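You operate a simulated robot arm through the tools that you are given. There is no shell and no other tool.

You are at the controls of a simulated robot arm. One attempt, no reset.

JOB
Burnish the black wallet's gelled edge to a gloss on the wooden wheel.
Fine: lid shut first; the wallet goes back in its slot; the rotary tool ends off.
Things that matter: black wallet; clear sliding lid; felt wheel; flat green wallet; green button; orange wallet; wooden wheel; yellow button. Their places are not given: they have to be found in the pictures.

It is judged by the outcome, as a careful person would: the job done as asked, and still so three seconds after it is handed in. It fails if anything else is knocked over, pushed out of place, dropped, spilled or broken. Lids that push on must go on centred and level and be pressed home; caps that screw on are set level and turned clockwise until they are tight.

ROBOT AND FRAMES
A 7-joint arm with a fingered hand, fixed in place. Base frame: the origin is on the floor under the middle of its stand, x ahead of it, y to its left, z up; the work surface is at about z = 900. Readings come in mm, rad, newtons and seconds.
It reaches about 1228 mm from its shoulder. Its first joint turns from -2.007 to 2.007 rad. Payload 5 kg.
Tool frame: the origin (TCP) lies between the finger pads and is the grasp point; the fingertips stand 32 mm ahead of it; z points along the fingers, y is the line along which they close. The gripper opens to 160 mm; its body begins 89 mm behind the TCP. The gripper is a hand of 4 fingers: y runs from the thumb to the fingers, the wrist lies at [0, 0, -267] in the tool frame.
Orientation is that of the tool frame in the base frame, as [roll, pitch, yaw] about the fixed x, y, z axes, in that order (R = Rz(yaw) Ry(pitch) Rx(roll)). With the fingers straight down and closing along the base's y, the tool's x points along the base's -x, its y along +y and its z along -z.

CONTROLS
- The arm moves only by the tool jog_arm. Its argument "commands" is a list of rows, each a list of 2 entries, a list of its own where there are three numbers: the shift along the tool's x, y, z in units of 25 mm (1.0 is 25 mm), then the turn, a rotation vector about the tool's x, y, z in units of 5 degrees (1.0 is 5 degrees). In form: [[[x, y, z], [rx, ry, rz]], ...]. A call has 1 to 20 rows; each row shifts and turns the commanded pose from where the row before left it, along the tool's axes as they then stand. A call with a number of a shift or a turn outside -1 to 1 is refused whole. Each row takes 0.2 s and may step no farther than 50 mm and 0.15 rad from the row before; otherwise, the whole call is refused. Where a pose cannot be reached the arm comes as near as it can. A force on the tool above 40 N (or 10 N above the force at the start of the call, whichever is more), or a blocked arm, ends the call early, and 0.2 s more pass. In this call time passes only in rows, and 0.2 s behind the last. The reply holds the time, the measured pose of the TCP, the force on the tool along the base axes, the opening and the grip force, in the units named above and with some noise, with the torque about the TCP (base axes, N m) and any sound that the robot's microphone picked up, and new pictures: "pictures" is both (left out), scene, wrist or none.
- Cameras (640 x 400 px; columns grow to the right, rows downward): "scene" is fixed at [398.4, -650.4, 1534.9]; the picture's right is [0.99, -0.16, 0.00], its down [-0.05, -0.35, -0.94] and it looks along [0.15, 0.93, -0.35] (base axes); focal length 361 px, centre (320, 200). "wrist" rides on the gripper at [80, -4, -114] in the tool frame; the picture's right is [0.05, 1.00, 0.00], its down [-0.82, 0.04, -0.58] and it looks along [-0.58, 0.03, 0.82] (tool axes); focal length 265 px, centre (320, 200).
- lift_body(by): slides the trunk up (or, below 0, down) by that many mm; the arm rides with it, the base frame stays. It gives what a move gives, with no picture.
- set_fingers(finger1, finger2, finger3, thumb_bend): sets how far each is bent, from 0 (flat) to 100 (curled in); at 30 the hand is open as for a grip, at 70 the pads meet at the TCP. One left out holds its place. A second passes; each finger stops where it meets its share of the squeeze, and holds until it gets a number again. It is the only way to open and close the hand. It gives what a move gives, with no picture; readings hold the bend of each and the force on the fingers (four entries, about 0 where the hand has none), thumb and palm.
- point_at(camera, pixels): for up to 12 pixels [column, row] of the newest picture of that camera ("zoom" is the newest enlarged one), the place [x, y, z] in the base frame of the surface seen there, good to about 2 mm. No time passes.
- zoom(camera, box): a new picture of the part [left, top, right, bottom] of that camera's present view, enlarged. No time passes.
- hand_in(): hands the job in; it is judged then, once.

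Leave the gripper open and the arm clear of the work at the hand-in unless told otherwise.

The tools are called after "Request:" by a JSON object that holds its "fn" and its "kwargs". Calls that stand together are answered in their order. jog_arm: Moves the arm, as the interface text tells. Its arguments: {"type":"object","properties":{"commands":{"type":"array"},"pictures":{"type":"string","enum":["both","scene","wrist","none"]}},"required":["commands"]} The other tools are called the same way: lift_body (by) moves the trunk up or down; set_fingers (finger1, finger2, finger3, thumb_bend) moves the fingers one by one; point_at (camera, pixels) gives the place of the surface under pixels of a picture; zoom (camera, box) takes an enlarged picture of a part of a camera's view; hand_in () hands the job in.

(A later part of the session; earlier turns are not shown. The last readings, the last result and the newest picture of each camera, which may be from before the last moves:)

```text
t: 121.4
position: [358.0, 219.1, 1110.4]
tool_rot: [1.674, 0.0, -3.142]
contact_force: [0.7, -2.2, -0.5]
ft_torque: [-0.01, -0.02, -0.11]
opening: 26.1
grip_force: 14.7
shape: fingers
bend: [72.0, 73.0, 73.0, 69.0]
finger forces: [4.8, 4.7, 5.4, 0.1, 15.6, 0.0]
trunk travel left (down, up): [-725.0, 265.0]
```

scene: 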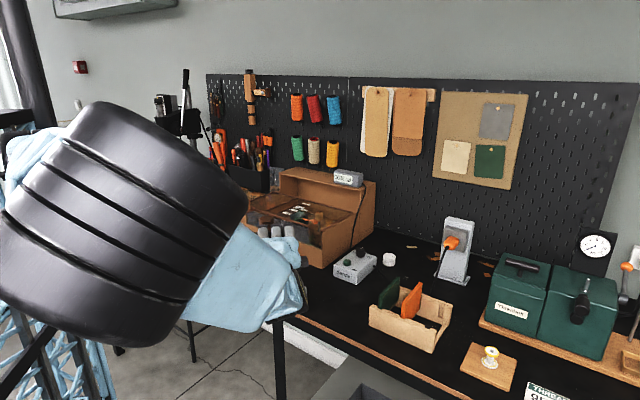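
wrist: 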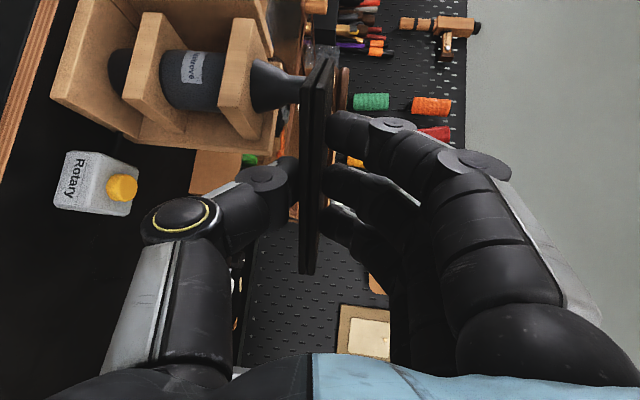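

That's a full pass with 2–6 N contact. Next I'll back off, rise, and tilt the edge to the scene camera again to inspect the finish.

Request:
{"fn": "jog_arm", "kwargs": {"commands": [[[0, -0.08, -0.8], [0, 0, 0]], [[0, -0.08, -0.8], [0, 0, 0]], [[0, -0.08, -0.8], [0, 0, 0]], [[-0.6, 0.935, -0.095], [0, 0, 0]], [[-0.6, 0.935, -0.095], [0, 0, 0]], [[-0.6, 0.935, -0.095], [0, 0, 0]], [[-0.6, 0.935, -0.095], [0, 0, 0]], [[-0.6, 0.935, -0.095], [0, 0, 0]], [[-0.6, 0.935, -0.095], [0, 0, 0]], [[0, 0.935, -0.095], [0, 0, 0]], [[0, 0, 0], [1, 0, 0]], [[0, 0, 0], [1, 0, 0]], [[0, 0, 0], [1, 0, 0]], [[0, 0, 0], [1, 0, 0]], [[0, 0, 0], [1, 0, 0]], [[0, 0, 0], [1, 0, 0]], [[0, 0, 0], [1, 0, 0]], [[0, 0, 0], [1, 0, 0]], [[0, 0, 0], [1, 0, 0]], [[0, 0, 0], [1, 0, 0]]], "pictures": "none"}}

Request:
{"fn": "jog_arm", "kwargs": {"commands": [[[0, 0, 0], [1, 0, 0]], [[0, 0, 0], [1, 0, 0]], [[0, 0, 0], [1, 0, 0]], [[0, 0, 0], [1, 0, 0]], [[0, 0, 0], [1, 0, 0]], [[0, 0, 0], [1, 0, 0]], [[0, 0, 0], [1, 0, 0]], [[0, 0, 0], [1, 0, 0]], [[0, 0, 0], [1, 0, 0]], [[0, 0, 0], [1, 0, 0]], [[0, 0, 0], [1, 0, 0]], [[0, 0, 0], [1, 0, 0]], [[0, 0, 0], [1, 0, 0]], [[0, 0, 0], [1, 0, 0]], [[0, 0, 0], [1, 0, 0]], [[0, 0, 0], [1, 0, 0]], [[0, 0, 0], [1, 0, 0]]], "pictures": "scene"}}

Request:
{"fn": "zoom", "kwargs": {"camera": "scene", "box": [250, 150, 330, 220]}}

```text
t: 125.6
position: [448.0, 160.0, 1278.4]
tool_rot: [2.546, -0.001, -3.14]
contact_force: [0.3, 0.0, -0.5]
ft_torque: [-0.03, 0.0, -0.02]
opening: 26.1
grip_force: 14.1
shape: fingers
bend: [73.0, 73.0, 73.0, 69.0]
finger forces: [4.6, 4.6, 4.8, 0.0, 14.5, 0.0]
trunk travel left (down, up): [-725.0, 265.0]
```

```text
t: 129.2
position: [448.8, 159.1, 1275.6]
tool_rot: [-2.254, 0.0, -3.141]
contact_force: [-0.1, -0.1, -1.3]
ft_torque: [-0.01, 0.0, -0.05]
opening: 26.2
grip_force: 13.3
shape: fingers
bend: [73.0, 73.0, 73.0, 69.0]
finger forces: [4.8, 4.7, 4.9, 0.0, 13.9, 0.0]
trunk travel left (down, up): [-725.0, 265.0]
```

scene: 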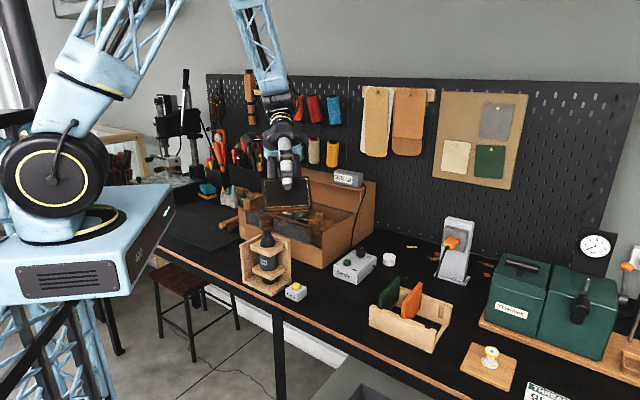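

```text
5.71 times, centred on (290, 185) of scene
```

zoom: 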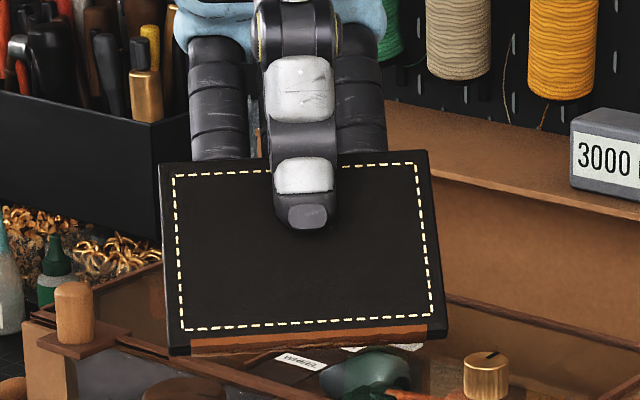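

The whole strip is brown now. I'll zoom in closely on each part to judge the gloss.

Request:
{"fn": "zoom", "kwargs": {"camera": "scene", "box": [265, 200, 320, 222]}}

Request:
{"fn": "zoom", "kwargs": {"camera": "scene", "box": [269, 205, 291, 219]}}

Request:
{"fn": "zoom", "kwargs": {"camera": "scene", "box": [288, 203, 310, 217]}}

```text
11.64 times, centred on (292, 211) of scene
```

zoom: 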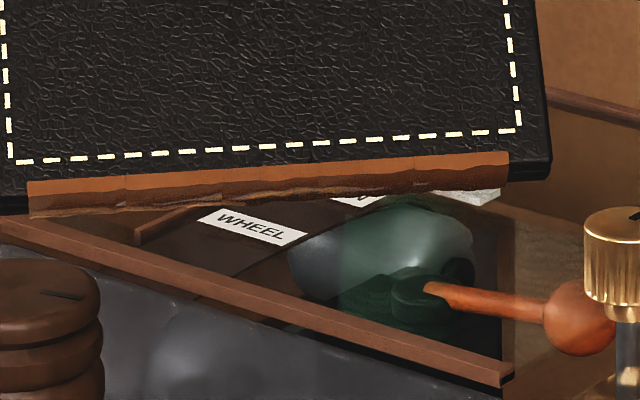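

```text
16.00 times, centred on (280, 212) of scene
```

zoom: 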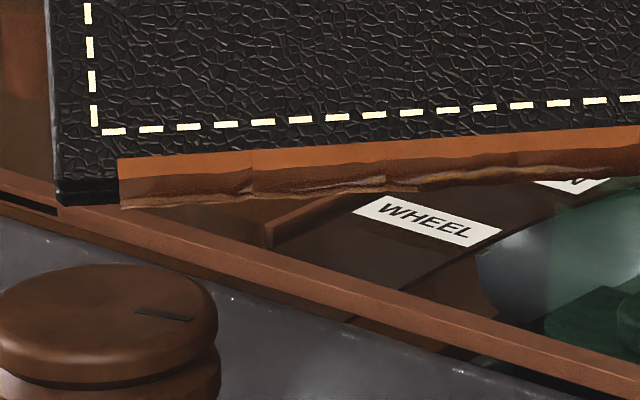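

```text
16.00 times, centred on (299, 210) of scene
```

zoom: 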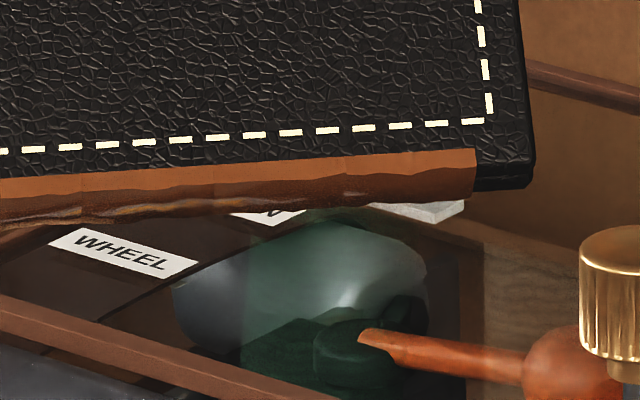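

All five segments are brown now, and the highlights show on the first four. I'll tip the edge a bit more toward the camera to judge the last segment's gloss.

Request:
{"fn": "jog_arm", "kwargs": {"commands": [[[0, 0, 0], [1, 0, 0]], [[0, 0, 0], [1, 0, 0]], [[0, 0, 0], [1, 0, 0]], [[0, 0, 0], [1, 0, 0]]], "pictures": "scene"}}

Request:
{"fn": "zoom", "kwargs": {"camera": "scene", "box": [265, 190, 320, 215]}}

Request:
{"fn": "zoom", "kwargs": {"camera": "scene", "box": [292, 195, 314, 210]}}

Request:
{"fn": "zoom", "kwargs": {"camera": "scene", "box": [266, 197, 288, 212]}}

```text
t: 130.2
position: [447.9, 158.6, 1275.4]
tool_rot: [-1.905, 0.0, -3.139]
contact_force: [0.5, -0.2, 0.3]
ft_torque: [0.04, 0.03, -0.01]
opening: 26.0
grip_force: 14.3
shape: fingers
bend: [73.0, 73.0, 73.0, 69.0]
finger forces: [4.8, 4.6, 4.9, 0.0, 13.9, 0.1]
trunk travel left (down, up): [-725.0, 265.0]
```

scene: 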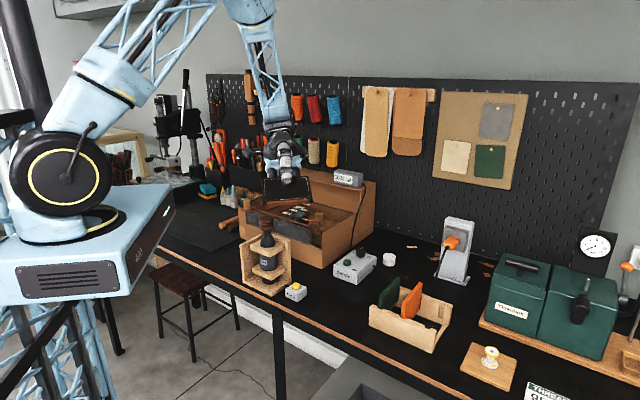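

```text
11.64 times, centred on (292, 202) of scene
```

zoom: 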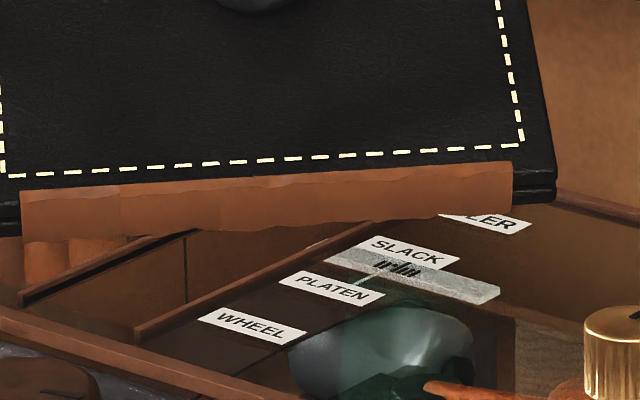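

```text
16.00 times, centred on (303, 202) of scene
```

zoom: 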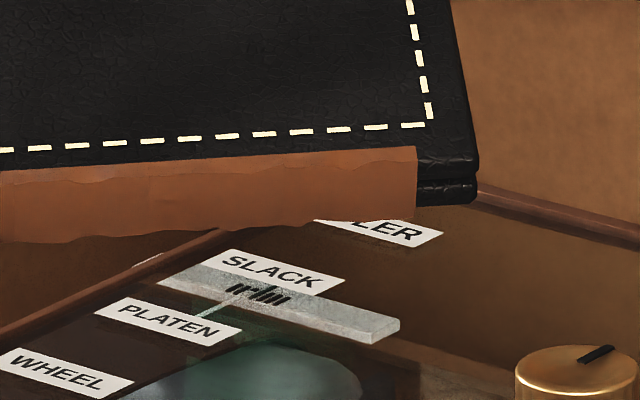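

```text
16.00 times, centred on (277, 204) of scene
```

zoom: 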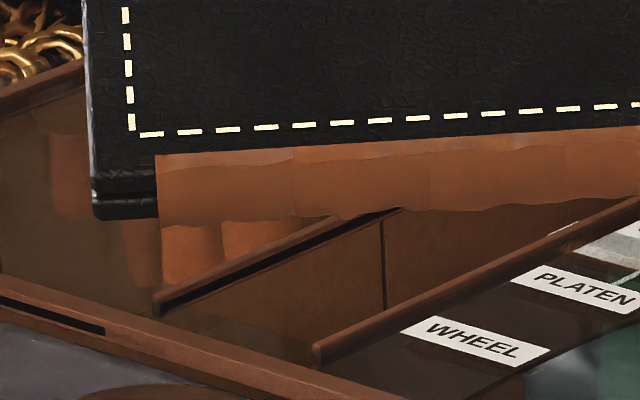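

The colour is uniform across all five. To judge the gloss of the end segments, I'll view it at an intermediate tilt where the highlights showed.

Request:
{"fn": "jog_arm", "kwargs": {"commands": [[[0, 0, 0], [-1, 0, 0]], [[0, 0, 0], [-1, 0, 0]]], "pictures": "scene"}}

Request:
{"fn": "zoom", "kwargs": {"camera": "scene", "box": [266, 195, 320, 218]}}

Request:
{"fn": "zoom", "kwargs": {"camera": "scene", "box": [292, 199, 314, 214]}}

Request:
{"fn": "zoom", "kwargs": {"camera": "scene", "box": [266, 201, 288, 216]}}

```text
t: 130.8
position: [447.2, 158.1, 1277.2]
tool_rot: [-2.083, -0.001, -3.14]
contact_force: [0.0, 0.3, -0.3]
ft_torque: [-0.01, 0.01, 0.01]
opening: 26.2
grip_force: 14.2
shape: fingers
bend: [73.0, 73.0, 73.0, 69.0]
finger forces: [4.7, 4.6, 4.8, 0.1, 13.9, 0.0]
trunk travel left (down, up): [-725.0, 265.0]
```

scene: 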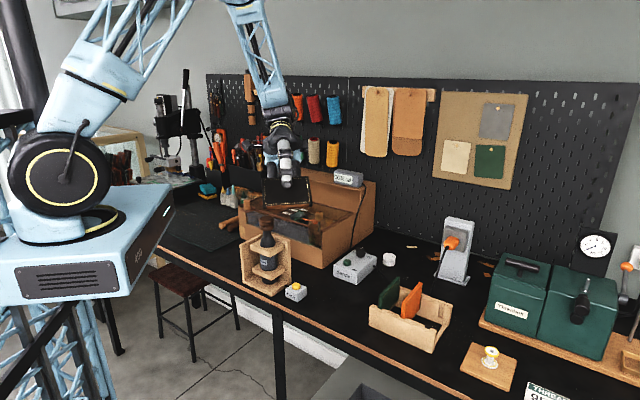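

```text
11.85 times, centred on (293, 206) of scene
```

zoom: 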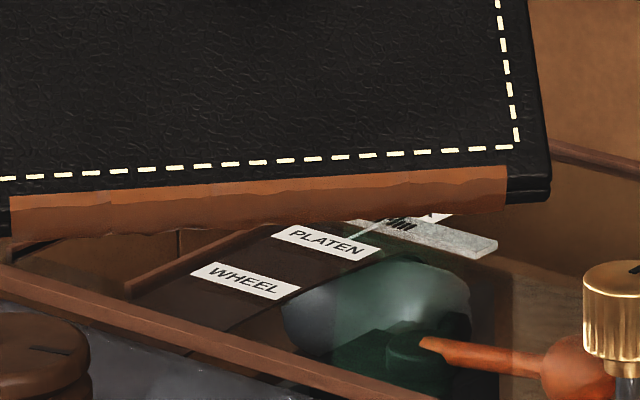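

```text
16.00 times, centred on (303, 206) of scene
```

zoom: 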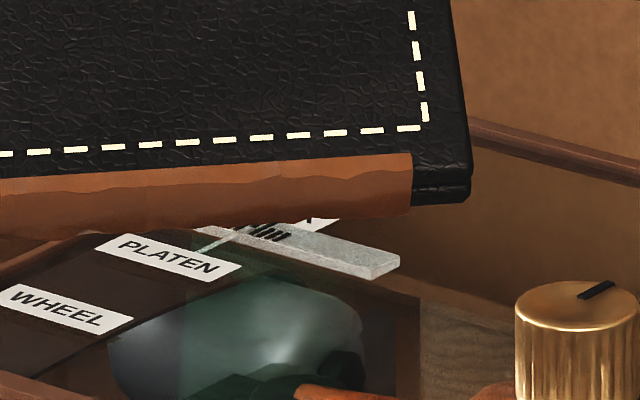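

```text
16.00 times, centred on (277, 208) of scene
```

zoom: 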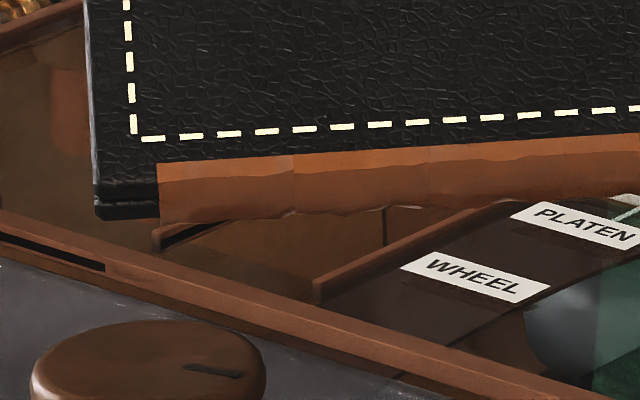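

All segments look evenly burnished, with only tiny shade differences at the ends. To be safe I'll make one more light, slow pass over the whole strip, starting by rotating back.

Request:
{"fn": "jog_arm", "kwargs": {"commands": [[[0, 0, 0], [-1, 0, 0]], [[0, 0, 0], [-1, 0, 0]], [[0, 0, 0], [-1, 0, 0]], [[0, 0, 0], [-1, 0, 0]], [[0, 0, 0], [-1, 0, 0]], [[0, 0, 0], [-1, 0, 0]], [[0, 0, 0], [-1, 0, 0]], [[0, 0, 0], [-1, 0, 0]], [[0, 0, 0], [-1, 0, 0]], [[0, 0, 0], [-1, 0, 0]], [[0, 0, 0], [-1, 0, 0]], [[0, 0, 0], [-1, 0, 0]], [[0, 0, 0], [-1, 0, 0]], [[0, 0, 0], [-1, 0, 0]], [[0, 0, 0], [-1, 0, 0]], [[0, 0, 0], [-1, 0, 0]], [[0, 0, 0], [-1, 0, 0]], [[0, 0, 0], [-1, 0, 0]], [[0, 0, 0], [-1, 0, 0]], [[0, 0, 0], [-1, 0, 0]]], "pictures": "none"}}

Request:
{"fn": "jog_arm", "kwargs": {"commands": [[[0, 0, 0], [-1, 0, 0]], [[0, 0, 0], [-1, 0, 0]], [[0, 0, 0], [-1, 0, 0]], [[0, 0, 0], [-1, 0, 0]], [[0, 0, 0], [-1, 0, 0]], [[0, 0, 0], [-1, 0, 0]], [[0, 0, 0], [-1, 0, 0]], [[0, 0, 0], [-1, 0, 0]], [[0, 0, 0], [-1, 0, 0]]], "pictures": "wrist"}}

Request:
{"fn": "point_at", "kwargs": {"camera": "wrist", "pixels": [[324, 61], [331, 61], [320, 70], [327, 70], [309, 110], [318, 110], [307, 160], [316, 160], [304, 220], [313, 220], [304, 255], [312, 255]]}}

```text
t: 135.0
position: [447.1, 157.8, 1277.0]
tool_rot: [2.455, 0.001, -3.139]
contact_force: [-0.4, -0.3, 0.6]
ft_torque: [0.0, 0.01, -0.02]
opening: 26.0
grip_force: 13.9
shape: fingers
bend: [73.0, 73.0, 73.0, 69.0]
finger forces: [4.5, 4.6, 4.6, 0.1, 14.3, 0.1]
trunk travel left (down, up): [-725.0, 265.0]
```

```text
t: 137.0
position: [448.9, 157.1, 1276.9]
tool_rot: [1.672, -0.001, 3.14]
contact_force: [0.5, -0.5, -0.3]
ft_torque: [-0.05, 0.0, -0.04]
opening: 25.9
grip_force: 14.3
shape: fingers
bend: [73.0, 73.0, 73.0, 69.0]
finger forces: [4.4, 4.6, 4.6, 0.0, 14.2, 0.1]
trunk travel left (down, up): [-725.0, 265.0]
```

wrist: 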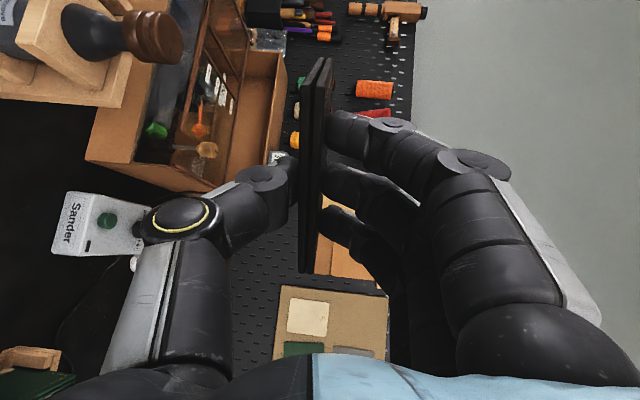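

```text
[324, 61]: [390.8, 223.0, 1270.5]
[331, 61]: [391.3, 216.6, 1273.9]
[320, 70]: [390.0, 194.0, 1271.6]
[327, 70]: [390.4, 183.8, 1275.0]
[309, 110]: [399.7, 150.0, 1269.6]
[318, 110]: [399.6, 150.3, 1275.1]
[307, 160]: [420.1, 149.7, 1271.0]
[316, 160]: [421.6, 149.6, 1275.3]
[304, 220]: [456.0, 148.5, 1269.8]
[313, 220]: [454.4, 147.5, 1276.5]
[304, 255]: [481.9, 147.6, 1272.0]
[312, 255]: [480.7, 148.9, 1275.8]
```

The wallet is still level and has slid back only about 2 mm. I'll lower and approach at x≈441, opposite segment 1.

Request:
{"fn": "jog_arm", "kwargs": {"commands": [[[0.046, -0.935, 0.095], [0, 0, 0]], [[0.046, -0.935, 0.095], [0, 0, 0]], [[0.046, -0.935, 0.095], [0, 0, 0]], [[0.046, -0.935, 0.095], [0, 0, 0]], [[0.046, -0.935, 0.095], [0, 0, 0]], [[0.046, -0.935, 0.095], [0, 0, 0]], [[0.046, -0.935, 0.095], [0, 0, 0]], [[0, 0.072, 0.71], [0, 0, 0]], [[0, 0.072, 0.71], [0, 0, 0]], [[0, 0.072, 0.71], [0, 0, 0]]], "pictures": "wrist"}}

Request:
{"fn": "zoom", "kwargs": {"camera": "wrist", "box": [280, 15, 370, 100]}}

```text
t: 139.2
position: [440.0, 212.3, 1111.9]
tool_rot: [1.673, -0.002, 3.141]
contact_force: [0.4, -0.1, -0.2]
ft_torque: [-0.04, 0.0, -0.01]
opening: 26.0
grip_force: 14.0
shape: fingers
bend: [73.0, 73.0, 73.0, 69.0]
finger forces: [4.5, 4.5, 4.4, 0.0, 14.0, 0.0]
trunk travel left (down, up): [-725.0, 265.0]
```

wrist: 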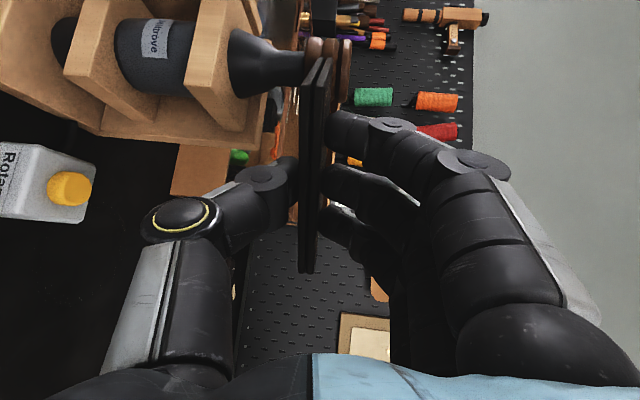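

```text
4.71 times, centred on (325, 58) of wrist
```

zoom: 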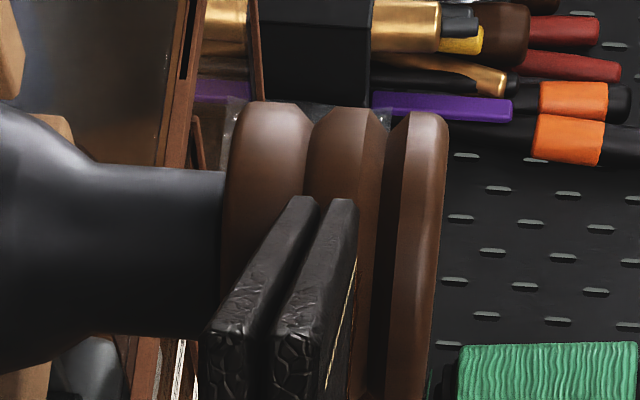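

I'm well aligned. I'll step in for contact.

Request:
{"fn": "jog_arm", "kwargs": {"commands": [[[0, 0.006, 0.06], [0, 0, 0]], [[0, 0.006, 0.06], [0, 0, 0]]], "pictures": "none"}}

Request:
{"fn": "jog_arm", "kwargs": {"commands": [[[0, 0.006, 0.06], [0, 0, 0]]], "pictures": "none"}}

Request:
{"fn": "jog_arm", "kwargs": {"commands": [[[0, 0.005, 0.05], [0, 0, 0]]], "pictures": "none"}}

```text
t: 139.8
position: [440.9, 215.1, 1112.4]
tool_rot: [1.672, -0.001, -3.142]
contact_force: [-0.4, -0.5, -0.4]
ft_torque: [-0.03, 0.0, 0.02]
opening: 25.8
grip_force: 14.1
shape: fingers
bend: [73.0, 73.0, 73.0, 69.0]
finger forces: [4.5, 4.5, 4.5, 0.0, 14.0, 0.0]
trunk travel left (down, up): [-725.0, 265.0]
```

```text
t: 140.2
position: [440.2, 217.0, 1111.3]
tool_rot: [1.672, 0.0, 3.141]
contact_force: [-0.4, -0.2, -0.3]
ft_torque: [-0.03, 0.01, 0.02]
opening: 26.0
grip_force: 14.0
shape: fingers
bend: [73.0, 73.0, 73.0, 69.0]
finger forces: [4.6, 4.5, 4.6, 0.0, 14.2, 0.0]
trunk travel left (down, up): [-725.0, 265.0]
```

```text
t: 140.6
position: [441.1, 217.4, 1111.8]
tool_rot: [1.673, 0.0, 3.141]
contact_force: [1.6, -4.8, -1.5]
ft_torque: [-0.06, -0.01, 0.0]
opening: 25.4
grip_force: 14.7
shape: fingers
bend: [73.0, 73.0, 73.0, 69.0]
finger forces: [5.0, 4.6, 4.8, 0.0, 15.4, 0.0]
trunk travel left (down, up): [-725.0, 265.0]
```

Contact is at -4.8 N with the usual drag. I'll sweep slowly toward -x, correcting the depth as I go.

Request:
{"fn": "jog_arm", "kwargs": {"commands": [[[0.12, 0, 0], [0, 0, 0]], [[0.12, 0, 0], [0, 0, 0]], [[0.12, 0, 0], [0, 0, 0]], [[0.12, 0, 0], [0, 0, 0]]], "pictures": "none"}}

Request:
{"fn": "jog_arm", "kwargs": {"commands": [[[0.12, 0, 0], [0, 0, 0]], [[0.12, 0, 0], [0, 0, 0]], [[0.12, 0, 0], [0, 0, 0]], [[0.12, 0, 0], [0, 0, 0]]], "pictures": "none"}}

```text
t: 141.6
position: [429.6, 218.6, 1111.8]
tool_rot: [1.673, 0.0, 3.142]
contact_force: [3.0, -5.9, -1.6]
ft_torque: [-0.04, -0.01, -0.05]
opening: 25.9
grip_force: 15.7
shape: fingers
bend: [73.0, 73.0, 73.0, 69.0]
finger forces: [5.2, 5.0, 5.1, 0.1, 16.0, 0.1]
trunk travel left (down, up): [-725.0, 265.0]
```

```text
t: 142.6
position: [416.9, 218.1, 1112.4]
tool_rot: [1.671, 0.001, 3.14]
contact_force: [1.0, -6.5, -0.8]
ft_torque: [-0.04, 0.03, -0.07]
opening: 25.9
grip_force: 16.2
shape: fingers
bend: [73.0, 73.0, 73.0, 69.0]
finger forces: [5.3, 5.1, 5.1, 0.0, 16.1, 0.0]
trunk travel left (down, up): [-725.0, 265.0]
```

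The force is steady at about 6 N. I'll ease 0.5 mm and continue across segments 3 to 5.

Request:
{"fn": "jog_arm", "kwargs": {"commands": [[[0.12, -0.002, -0.02], [0, 0, 0]], [[0.14, 0, 0], [0, 0, 0]], [[0.14, 0, 0], [0, 0, 0]], [[0.14, 0, 0], [0, 0, 0]], [[0.14, 0, 0], [0, 0, 0]]], "pictures": "none"}}

Request:
{"fn": "jog_arm", "kwargs": {"commands": [[[0.14, 0, 0], [0, 0, 0]], [[0.14, 0, 0], [0, 0, 0]], [[0.14, 0, 0], [0, 0, 0]], [[0.14, 0, 0], [0, 0, 0]], [[0.14, 0, 0], [0, 0, 0]]], "pictures": "none"}}

Request:
{"fn": "jog_arm", "kwargs": {"commands": [[[0.14, 0.001, 0.01], [0, 0, 0]], [[0.14, 0, 0], [0, 0, 0]], [[0.14, 0, 0], [0, 0, 0]], [[0.14, 0, 0], [0, 0, 0]]], "pictures": "none"}}

```text
t: 143.8
position: [398.3, 216.6, 1112.0]
tool_rot: [1.669, 0.0, -3.141]
contact_force: [-0.2, -1.2, -1.0]
ft_torque: [-0.03, -0.03, 0.01]
opening: 25.7
grip_force: 14.6
shape: fingers
bend: [73.0, 73.0, 73.0, 69.0]
finger forces: [4.7, 4.9, 4.8, 0.0, 15.0, 0.1]
trunk travel left (down, up): [-725.0, 265.0]
```

```text
t: 145.0
position: [382.0, 217.8, 1111.9]
tool_rot: [1.672, 0.0, -3.139]
contact_force: [-0.1, -0.7, -1.1]
ft_torque: [-0.02, 0.0, -0.02]
opening: 25.6
grip_force: 14.0
shape: fingers
bend: [73.0, 73.0, 73.0, 69.0]
finger forces: [4.7, 4.8, 4.8, 0.1, 14.9, 0.0]
trunk travel left (down, up): [-725.0, 265.0]
```

```text
t: 146.0
position: [366.3, 217.8, 1111.2]
tool_rot: [1.672, -0.001, 3.14]
contact_force: [0.5, -2.2, -0.9]
ft_torque: [-0.03, 0.0, -0.07]
opening: 26.0
grip_force: 15.4
shape: fingers
bend: [73.0, 73.0, 73.0, 69.0]
finger forces: [4.9, 4.7, 4.9, 0.0, 15.2, 0.1]
trunk travel left (down, up): [-725.0, 265.0]
```

I'm on segment 5 at -2.2 N. I'll press slightly, run to the end, and come back over it once.

Request:
{"fn": "jog_arm", "kwargs": {"commands": [[[0.1, 0.002, 0.02], [0, 0, 0]], [[0.12, 0, 0], [0, 0, 0]], [[0.12, 0, 0], [0, 0, 0]]], "pictures": "none"}}

Request:
{"fn": "jog_arm", "kwargs": {"commands": [[[-0.12, 0, 0], [0, 0, 0]], [[-0.12, 0, 0], [0, 0, 0]], [[-0.12, 0, 0], [0, 0, 0]], [[-0.12, 0, 0], [0, 0, 0]], [[-0.12, 0, 0], [0, 0, 0]], [[-0.12, 0, 0], [0, 0, 0]]], "pictures": "none"}}

```text
t: 146.8
position: [359.5, 218.5, 1112.4]
tool_rot: [1.67, 0.001, -3.142]
contact_force: [-0.4, -1.5, -0.4]
ft_torque: [-0.01, 0.01, -0.1]
opening: 26.2
grip_force: 14.8
shape: fingers
bend: [73.0, 73.0, 73.0, 69.0]
finger forces: [4.8, 4.8, 5.3, 0.1, 15.1, 0.0]
trunk travel left (down, up): [-725.0, 265.0]
```

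```text
t: 148.2
position: [376.7, 217.8, 1110.5]
tool_rot: [1.671, -0.001, -3.138]
contact_force: [-2.3, -5.6, -0.3]
ft_torque: [-0.07, 0.01, 0.08]
opening: 25.5
grip_force: 15.9
shape: fingers
bend: [73.0, 73.0, 73.0, 69.0]
finger forces: [5.2, 4.9, 5.2, 0.1, 16.2, 0.1]
trunk travel left (down, up): [-725.0, 265.0]
```

The third pass is done. I'll back off, rise, and inspect the edge once more.

Request:
{"fn": "jog_arm", "kwargs": {"commands": [[[0, -0.08, -0.8], [0, 0, 0]], [[0, -0.08, -0.8], [0, 0, 0]], [[0, -0.08, -0.8], [0, 0, 0]], [[-0.45, 0.935, -0.095], [0, 0, 0]], [[-0.45, 0.935, -0.095], [0, 0, 0]], [[-0.45, 0.935, -0.095], [0, 0, 0]], [[-0.45, 0.935, -0.095], [0, 0, 0]], [[-0.45, 0.935, -0.095], [0, 0, 0]], [[-0.45, 0.935, -0.095], [0, 0, 0]], [[0, 0.935, -0.095], [0, 0, 0]], [[0, 0, 0], [1, 0, 0]], [[0, 0, 0], [1, 0, 0]], [[0, 0, 0], [1, 0, 0]], [[0, 0, 0], [1, 0, 0]], [[0, 0, 0], [1, 0, 0]], [[0, 0, 0], [1, 0, 0]], [[0, 0, 0], [1, 0, 0]], [[0, 0, 0], [1, 0, 0]], [[0, 0, 0], [1, 0, 0]], [[0, 0, 0], [1, 0, 0]]], "pictures": "none"}}

Request:
{"fn": "jog_arm", "kwargs": {"commands": [[[0, 0, 0], [1, 0, 0]], [[0, 0, 0], [1, 0, 0]], [[0, 0, 0], [1, 0, 0]], [[0, 0, 0], [1, 0, 0]], [[0, 0, 0], [1, 0, 0]], [[0, 0, 0], [1, 0, 0]], [[0, 0, 0], [1, 0, 0]], [[0, 0, 0], [1, 0, 0]], [[0, 0, 0], [1, 0, 0]], [[0, 0, 0], [1, 0, 0]], [[0, 0, 0], [1, 0, 0]], [[0, 0, 0], [1, 0, 0]], [[0, 0, 0], [1, 0, 0]], [[0, 0, 0], [1, 0, 0]], [[0, 0, 0], [1, 0, 0]], [[0, 0, 0], [1, 0, 0]], [[0, 0, 0], [1, 0, 0]]], "pictures": "scene"}}

Request:
{"fn": "zoom", "kwargs": {"camera": "scene", "box": [262, 198, 320, 224]}}

```text
t: 152.4
position: [445.6, 158.4, 1276.7]
tool_rot: [2.546, 0.0, -3.14]
contact_force: [0.4, -0.4, -0.9]
ft_torque: [-0.07, 0.0, -0.02]
opening: 25.8
grip_force: 14.5
shape: fingers
bend: [73.0, 73.0, 73.0, 69.0]
finger forces: [4.8, 4.7, 4.8, 0.1, 14.6, 0.0]
trunk travel left (down, up): [-725.0, 265.0]
```

```text
t: 156.0
position: [444.6, 158.6, 1276.0]
tool_rot: [-2.253, -0.001, -3.141]
contact_force: [0.2, -0.3, -0.9]
ft_torque: [0.02, 0.04, -0.01]
opening: 25.8
grip_force: 14.4
shape: fingers
bend: [73.0, 73.0, 73.0, 69.0]
finger forces: [4.8, 4.7, 4.7, 0.0, 14.1, 0.0]
trunk travel left (down, up): [-725.0, 265.0]
```

scene: 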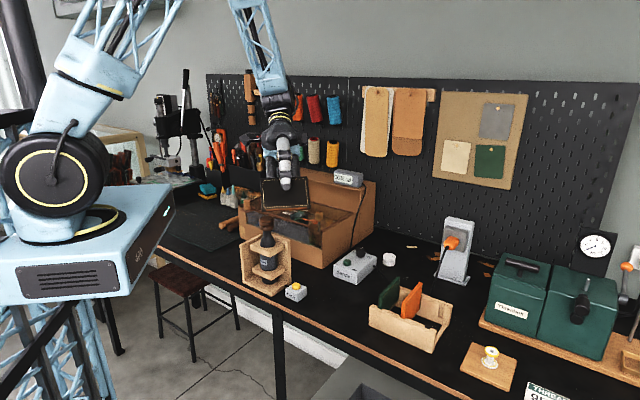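

```text
11.03 times, centred on (291, 211) of scene
```

zoom: 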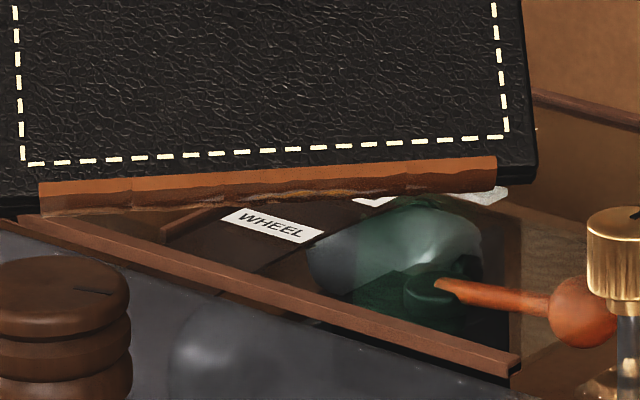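

The strip is evenly brown and glossy from end to end, so the burnishing is done. Now the wallet goes back. I'll turn the wallet vertical, allowing for its 5.75° angle in the grip, and rotate to the rack's yaw about the true vertical.

Request:
{"fn": "jog_arm", "kwargs": {"commands": [[[0, 0, 0], [-1, 0, 0]], [[0, 0, 0], [-1, 0, 0]], [[0, 0, 0], [-1, 0, 0]], [[0, 0, 0], [-1, 0, 0]], [[0, 0, 0], [-1, 0, 0]], [[0, 0, 0], [-1, 0, 0]], [[0, 0, 0], [-1, 0, 0]], [[0, 0, 0], [-1, 0, 0]], [[0, 0, 0], [-1, 0, 0]], [[0, 0, 0], [0, 0.1, 0.995]], [[0, 0, 0], [0, 0.1, 0.995]], [[0, 0, 0], [0, 0.1, 0.995]], [[0, 0, 0], [0, 0.1, 0.995]], [[0, 0, 0], [0, 0.1, 0.995]], [[0, 0, 0], [0, 0.1, 0.995]], [[0, 0, 0], [0, 0.1, 0.995]], [[0, 0, 0], [0, 0.1, 0.995]], [[0, 0, 0], [0, 0.1, 0.995]], [[0, 0, 0], [0, 0.1, 0.995]], [[0, 0, 0], [0, 0.1, 0.995]]], "pictures": "none"}}

Request:
{"fn": "jog_arm", "kwargs": {"commands": [[[0, 0, 0], [0, 0.1, 0.995]], [[0, 0, 0], [0, 0.1, 0.995]], [[0, 0, 0], [0, 0.1, 0.995]], [[0, 0, 0], [0, 0.1, 0.995]], [[0, 0, 0], [0, 0.1, 0.995]], [[0, 0, 0], [0, 0.1, 0.995]], [[0, 0, 0], [0, 0.1, 0.995]], [[0, 0, 0], [0, 0.1, 0.995]], [[0, 0, 0], [0, 0.1, 0.995]], [[0, 0, 0], [0, 0.1, 0.995]], [[0, 0, 0], [0, 0.1, 0.995]], [[0, 0, 0], [0, 0.1, 0.995]], [[0, 0, 0], [0, 0.1, 0.995]], [[0, 0, 0], [0, 0.1, 0.995]], [[0, 0, 0], [0, 0.1, 0.995]], [[0, 0, 0], [0, 0.1, 0.995]]], "pictures": "both"}}

```text
t: 160.2
position: [443.5, 158.5, 1276.4]
tool_rot: [-3.041, -0.001, 2.181]
contact_force: [-0.5, -0.8, -0.3]
ft_torque: [-0.01, 0.0, -0.01]
opening: 25.9
grip_force: 14.3
shape: fingers
bend: [73.0, 73.0, 73.0, 69.0]
finger forces: [4.7, 4.7, 4.7, 0.1, 14.2, 0.0]
trunk travel left (down, up): [-725.0, 265.0]
```

```text
t: 163.6
position: [443.8, 158.7, 1276.4]
tool_rot: [-3.043, -0.001, 0.787]
contact_force: [0.4, -0.3, -0.8]
ft_torque: [-0.02, 0.01, 0.03]
opening: 25.8
grip_force: 13.8
shape: fingers
bend: [73.0, 73.0, 73.0, 69.0]
finger forces: [4.7, 4.7, 4.7, 0.1, 14.1, 0.0]
trunk travel left (down, up): [-725.0, 265.0]
```

scene: 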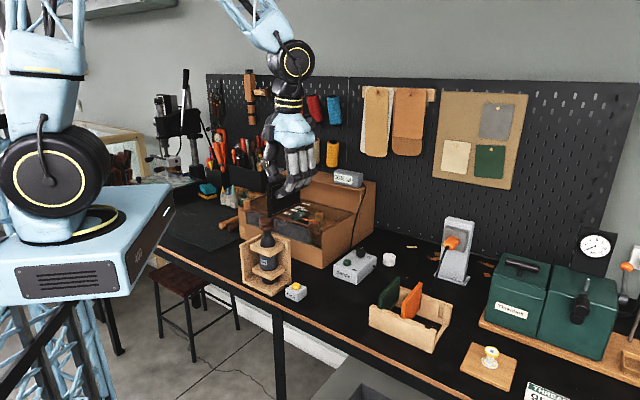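
wrist: 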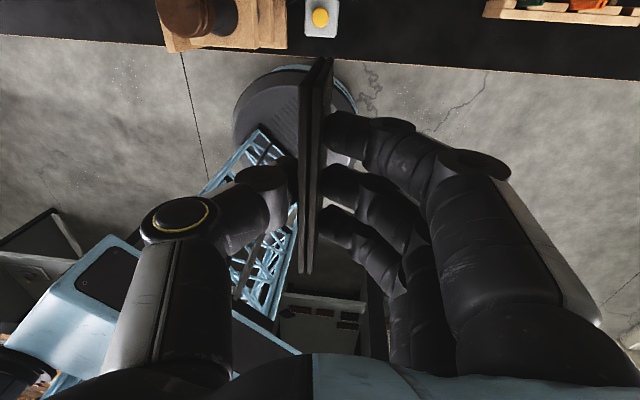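

The hand is set at yaw 45° with the wallet vertical. I'll move across high to above the rack.

Request:
{"fn": "jog_arm", "kwargs": {"commands": [[[0.426, 0.978, -0.098], [0, 0, 0]], [[0.426, 0.978, -0.098], [0, 0, 0]], [[0.426, 0.978, -0.098], [0, 0, 0]], [[0.426, 0.978, -0.098], [0, 0, 0]], [[0.426, 0.978, -0.098], [0, 0, 0]], [[0.426, 0.978, -0.098], [0, 0, 0]], [[0.426, 0.978, -0.098], [0, 0, 0]], [[0.426, 0.978, -0.098], [0, 0, 0]], [[0.426, 0.978, -0.098], [0, 0, 0]], [[0.426, 0.978, -0.098], [0, 0, 0]], [[0.426, 0.978, -0.098], [0, 0, 0]], [[0.426, 0.978, -0.098], [0, 0, 0]], [[0.426, 0.978, -0.098], [0, 0, 0]], [[0.426, 0.978, -0.098], [0, 0, 0]]], "pictures": "both"}}

Request:
{"fn": "zoom", "kwargs": {"camera": "wrist", "box": [230, 0, 400, 130]}}

Request:
{"fn": "zoom", "kwargs": {"camera": "scene", "box": [365, 270, 455, 355]}}

```text
t: 166.6
position: [793.8, 21.1, 1276.0]
tool_rot: [-3.04, 0.002, 0.79]
contact_force: [0.9, 0.1, -0.8]
ft_torque: [0.01, 0.02, 0.01]
opening: 26.1
grip_force: 14.4
shape: fingers
bend: [73.0, 73.0, 73.0, 69.0]
finger forces: [4.7, 4.6, 4.7, 0.0, 14.0, 0.0]
trunk travel left (down, up): [-725.0, 265.0]
```

scene: 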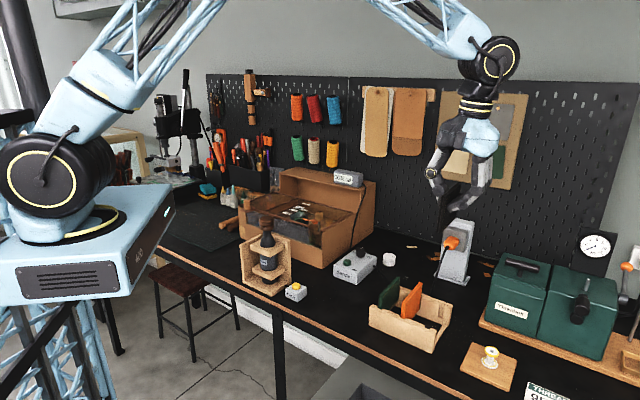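
wrist: 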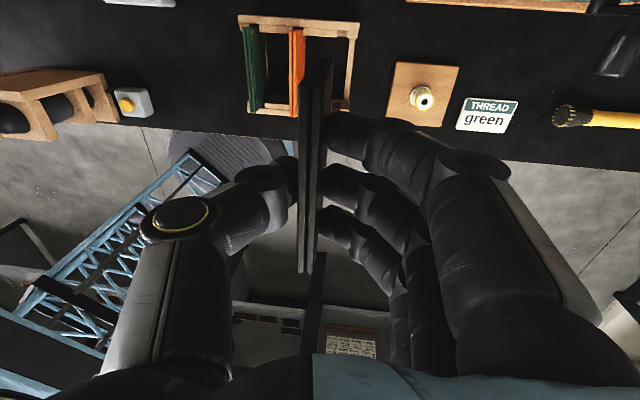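

```text
3.08 times, centred on (315, 65) of wrist
```

zoom: 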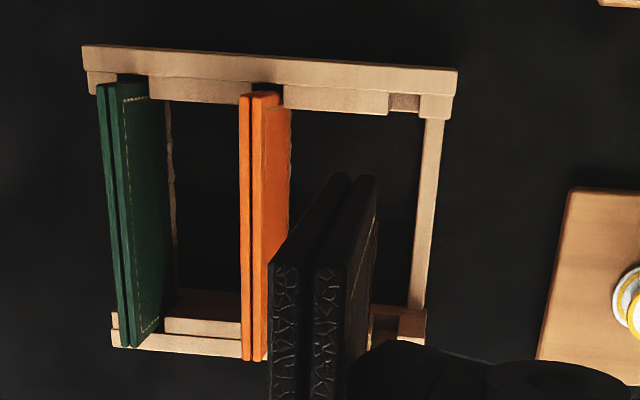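

```text
4.71 times, centred on (410, 312) of scene
```

zoom: 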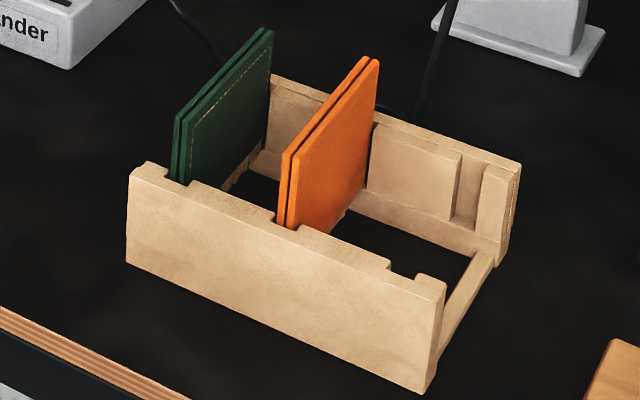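

I can see the empty slot clearly: the front notch is at zoom (388–418, 265) and the back slot at (461–487, 165). I'll measure their edges.

Request:
{"fn": "point_at", "kwargs": {"camera": "zoom", "pixels": [[384, 258], [390, 262], [392, 266], [405, 272], [416, 274], [422, 276], [455, 155], [460, 160], [465, 175], [483, 170], [490, 172], [468, 225]]}}

Request:
{"fn": "zoom", "kwargs": {"camera": "scene", "box": [432, 285, 466, 325]}}

Request:
{"fn": "zoom", "kwargs": {"camera": "scene", "box": [412, 310, 446, 345]}}

```text
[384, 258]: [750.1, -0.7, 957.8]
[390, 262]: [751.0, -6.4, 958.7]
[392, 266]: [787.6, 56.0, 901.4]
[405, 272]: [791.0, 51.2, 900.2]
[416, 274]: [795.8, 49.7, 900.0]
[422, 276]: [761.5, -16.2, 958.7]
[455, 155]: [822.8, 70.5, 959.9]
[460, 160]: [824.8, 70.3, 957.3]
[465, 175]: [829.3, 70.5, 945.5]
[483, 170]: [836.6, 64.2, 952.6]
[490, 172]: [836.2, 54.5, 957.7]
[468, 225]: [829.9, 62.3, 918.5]
```

```text
10.00 times, centred on (449, 305) of scene
```

zoom: 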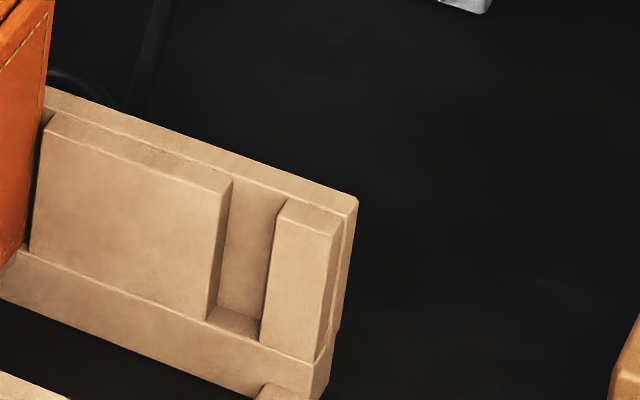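

```text
11.43 times, centred on (429, 328) of scene
```

zoom: 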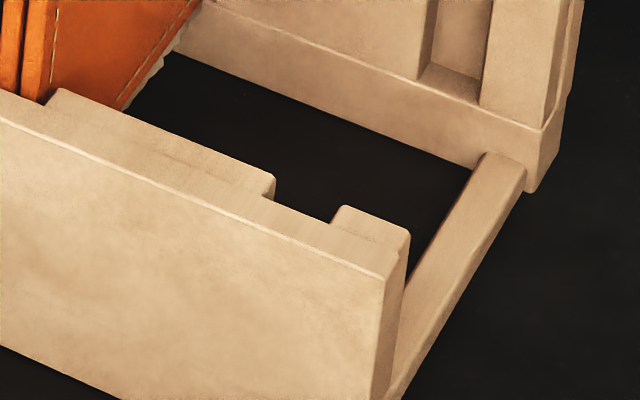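

I'll measure the front notch corners in this last zoom, then the back slot.

Request:
{"fn": "point_at", "kwargs": {"camera": "zoom", "pixels": [[262, 178], [270, 180], [266, 190], [342, 212], [350, 212], [345, 225], [300, 205], [260, 200], [400, 235], [455, 75], [375, 260], [330, 230]]}}

Request:
{"fn": "zoom", "kwargs": {"camera": "scene", "box": [432, 285, 466, 325]}}

Request:
{"fn": "point_at", "kwargs": {"camera": "zoom", "pixels": [[222, 182], [228, 184], [226, 210], [222, 260], [285, 205], [290, 206], [280, 230], [268, 300], [240, 320], [250, 230], [330, 220], [45, 130]]}}

```text
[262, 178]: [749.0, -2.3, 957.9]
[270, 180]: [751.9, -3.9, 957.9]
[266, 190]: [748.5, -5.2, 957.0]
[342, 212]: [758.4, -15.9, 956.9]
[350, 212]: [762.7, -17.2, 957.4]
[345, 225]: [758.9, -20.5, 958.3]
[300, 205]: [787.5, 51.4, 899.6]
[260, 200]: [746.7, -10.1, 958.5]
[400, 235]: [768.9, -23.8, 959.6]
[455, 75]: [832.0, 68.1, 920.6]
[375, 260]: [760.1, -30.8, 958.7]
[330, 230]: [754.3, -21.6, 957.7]
```

```text
10.00 times, centred on (449, 305) of scene
```

zoom: 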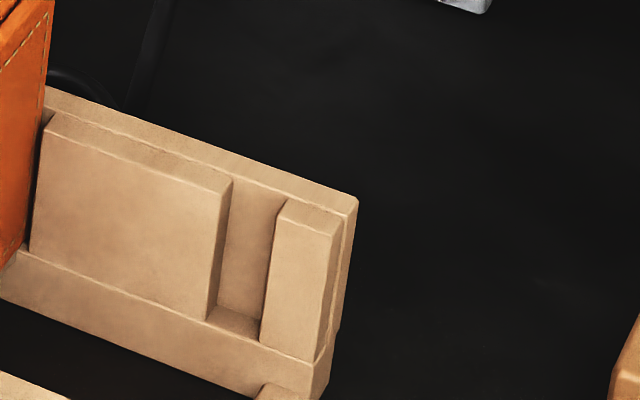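

```text
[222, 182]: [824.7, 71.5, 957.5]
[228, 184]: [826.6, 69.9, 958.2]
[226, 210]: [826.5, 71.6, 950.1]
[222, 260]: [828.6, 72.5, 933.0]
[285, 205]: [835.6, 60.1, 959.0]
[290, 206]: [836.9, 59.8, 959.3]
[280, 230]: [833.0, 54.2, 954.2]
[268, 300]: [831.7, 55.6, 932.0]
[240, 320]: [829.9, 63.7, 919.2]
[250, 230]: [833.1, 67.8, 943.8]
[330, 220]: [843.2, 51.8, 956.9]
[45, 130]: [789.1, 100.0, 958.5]
```

The slot is centred at n≈541.2 with a width of only about 12.3 mm, spanning s≈521–637, and its ledge is at z≈919.5. The wallet is about 10.5–11 mm thick, so the fit is close. Now I'll measure the held wallet in the same scene camera.

Request:
{"fn": "zoom", "kwargs": {"camera": "scene", "box": [415, 150, 505, 240]}}

Request:
{"fn": "point_at", "kwargs": {"camera": "wrist", "pixels": [[324, 61], [331, 61], [320, 70], [327, 70], [309, 110], [318, 110], [307, 160], [316, 160], [304, 220], [313, 220], [303, 260], [311, 260]]}}

```text
4.44 times, centred on (460, 195) of scene
```

zoom: 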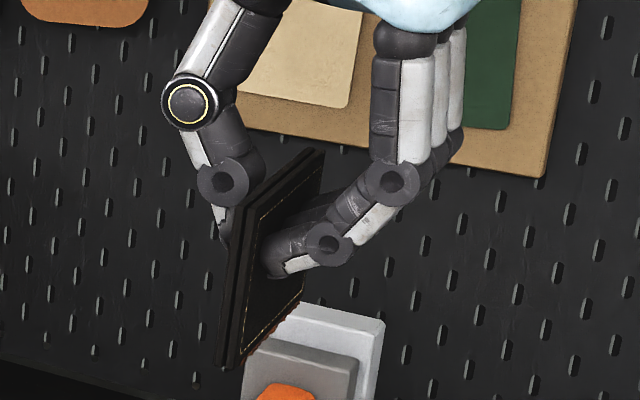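

```text
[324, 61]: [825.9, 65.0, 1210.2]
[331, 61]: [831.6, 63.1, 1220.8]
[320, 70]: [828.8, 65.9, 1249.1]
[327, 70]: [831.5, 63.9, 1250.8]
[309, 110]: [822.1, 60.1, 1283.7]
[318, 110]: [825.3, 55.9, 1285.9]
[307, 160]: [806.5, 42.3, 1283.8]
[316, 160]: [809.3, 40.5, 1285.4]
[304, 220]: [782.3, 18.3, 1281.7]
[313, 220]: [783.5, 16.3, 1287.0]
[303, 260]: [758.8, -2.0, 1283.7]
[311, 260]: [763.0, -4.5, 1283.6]
```

The held wallet's mid-plane is at n≈541.15 and it spans s≈526–633, so it is already in line with the slot. I'll descend 200 mm and re-measure both from close up.

Request:
{"fn": "jog_arm", "kwargs": {"commands": [[[0, 0.1, 0.995], [0, 0, 0]], [[0, 0.1, 0.995], [0, 0, 0]], [[0, 0.1, 0.995], [0, 0, 0]], [[0, 0.1, 0.995], [0, 0, 0]], [[0, 0.1, 0.995], [0, 0, 0]], [[0, 0.1, 0.995], [0, 0, 0]], [[0, 0.1, 0.995], [0, 0, 0]], [[0, 0.1, 0.995], [0, 0, 0]]], "pictures": "both"}}

Request:
{"fn": "zoom", "kwargs": {"camera": "scene", "box": [390, 240, 480, 345]}}

Request:
{"fn": "zoom", "kwargs": {"camera": "wrist", "box": [220, 0, 400, 200]}}

```text
t: 168.4
position: [794.4, 21.0, 1078.0]
tool_rot: [-3.042, 0.001, 0.79]
contact_force: [0.9, -0.1, -1.6]
ft_torque: [0.03, -0.03, 0.01]
opening: 26.1
grip_force: 13.8
shape: fingers
bend: [73.0, 73.0, 73.0, 69.0]
finger forces: [4.7, 4.7, 4.7, 0.1, 13.9, 0.1]
trunk travel left (down, up): [-725.0, 265.0]
```

scene: 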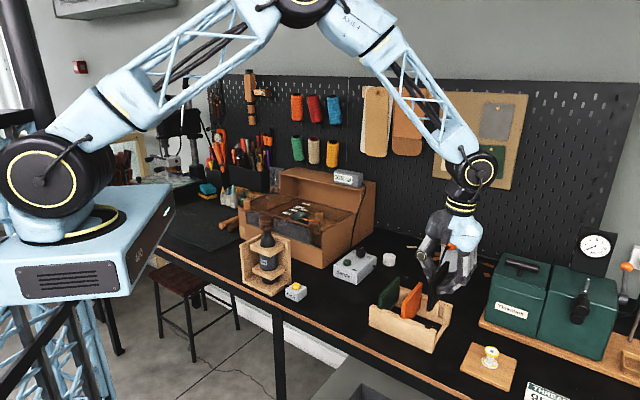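
wrist: 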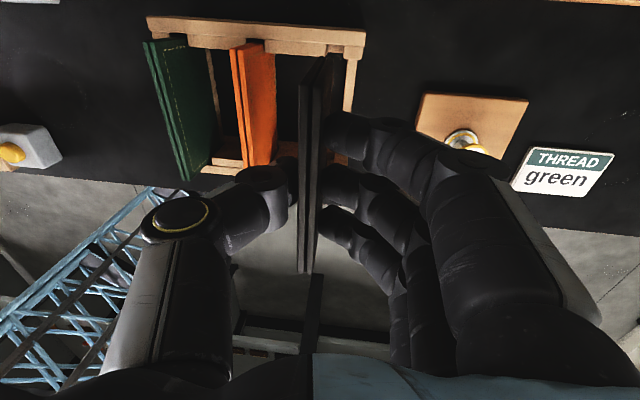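

```text
3.81 times, centred on (435, 292) of scene
```

zoom: 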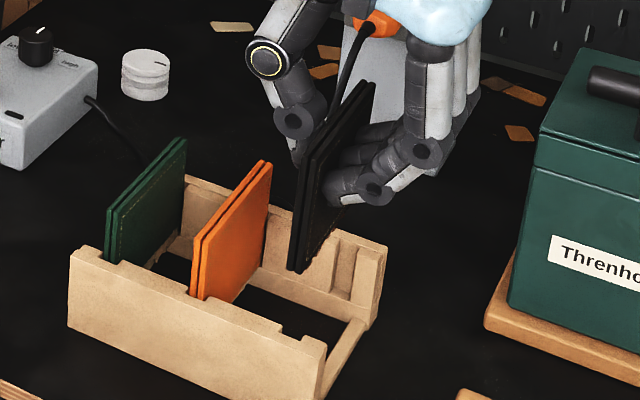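

```text
2.00 times, centred on (310, 100) of wrist
```

zoom: 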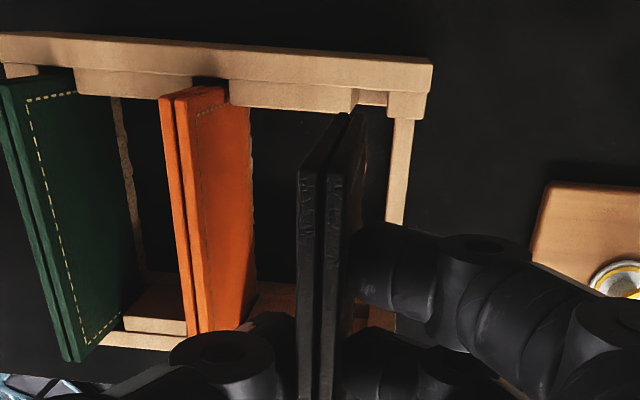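

I'll measure the wallet's front edge and lower corner in the scene view, and both slot edges and the wallet in the wrist view.

Request:
{"fn": "zoom", "kwargs": {"camera": "scene", "box": [405, 255, 455, 325]}}

Request:
{"fn": "point_at", "kwargs": {"camera": "wrist", "pixels": [[322, 62], [328, 62], [318, 80], [326, 80], [309, 110], [318, 110], [304, 220], [313, 220], [329, 48], [333, 48], [345, 52], [340, 52]]}}

```text
5.71 times, centred on (430, 290) of scene
```

zoom: 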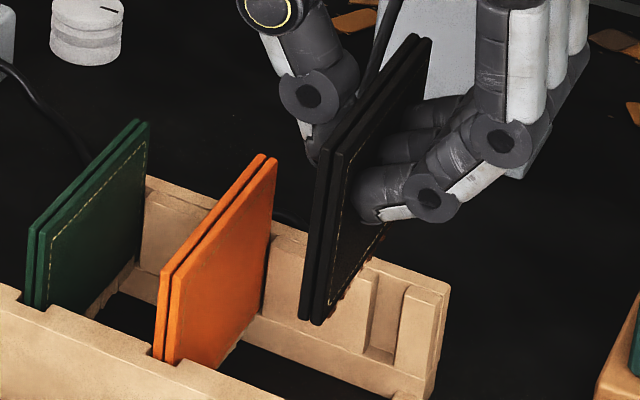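

```text
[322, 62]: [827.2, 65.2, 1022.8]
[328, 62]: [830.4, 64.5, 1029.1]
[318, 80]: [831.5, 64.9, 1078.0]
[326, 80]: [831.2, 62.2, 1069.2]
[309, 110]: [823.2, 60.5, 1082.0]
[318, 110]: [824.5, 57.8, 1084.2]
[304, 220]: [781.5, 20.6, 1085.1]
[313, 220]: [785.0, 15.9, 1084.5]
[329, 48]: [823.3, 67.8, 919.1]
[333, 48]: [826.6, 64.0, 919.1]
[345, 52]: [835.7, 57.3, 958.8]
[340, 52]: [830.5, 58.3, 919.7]
```

Request:
{"fn": "point_at", "kwargs": {"camera": "zoom", "pixels": [[310, 270], [318, 270], [322, 272], [330, 274], [304, 310], [312, 312], [318, 318], [328, 200], [340, 205], [316, 180], [345, 300], [338, 312]]}}

```text
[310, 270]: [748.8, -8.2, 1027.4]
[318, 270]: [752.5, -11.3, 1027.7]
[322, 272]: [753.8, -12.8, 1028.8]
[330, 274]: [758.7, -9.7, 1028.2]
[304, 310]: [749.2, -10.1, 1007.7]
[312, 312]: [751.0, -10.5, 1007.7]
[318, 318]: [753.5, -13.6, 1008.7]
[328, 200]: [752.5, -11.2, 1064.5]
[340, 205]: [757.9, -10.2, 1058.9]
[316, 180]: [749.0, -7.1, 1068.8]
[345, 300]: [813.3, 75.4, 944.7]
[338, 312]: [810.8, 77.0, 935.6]
```

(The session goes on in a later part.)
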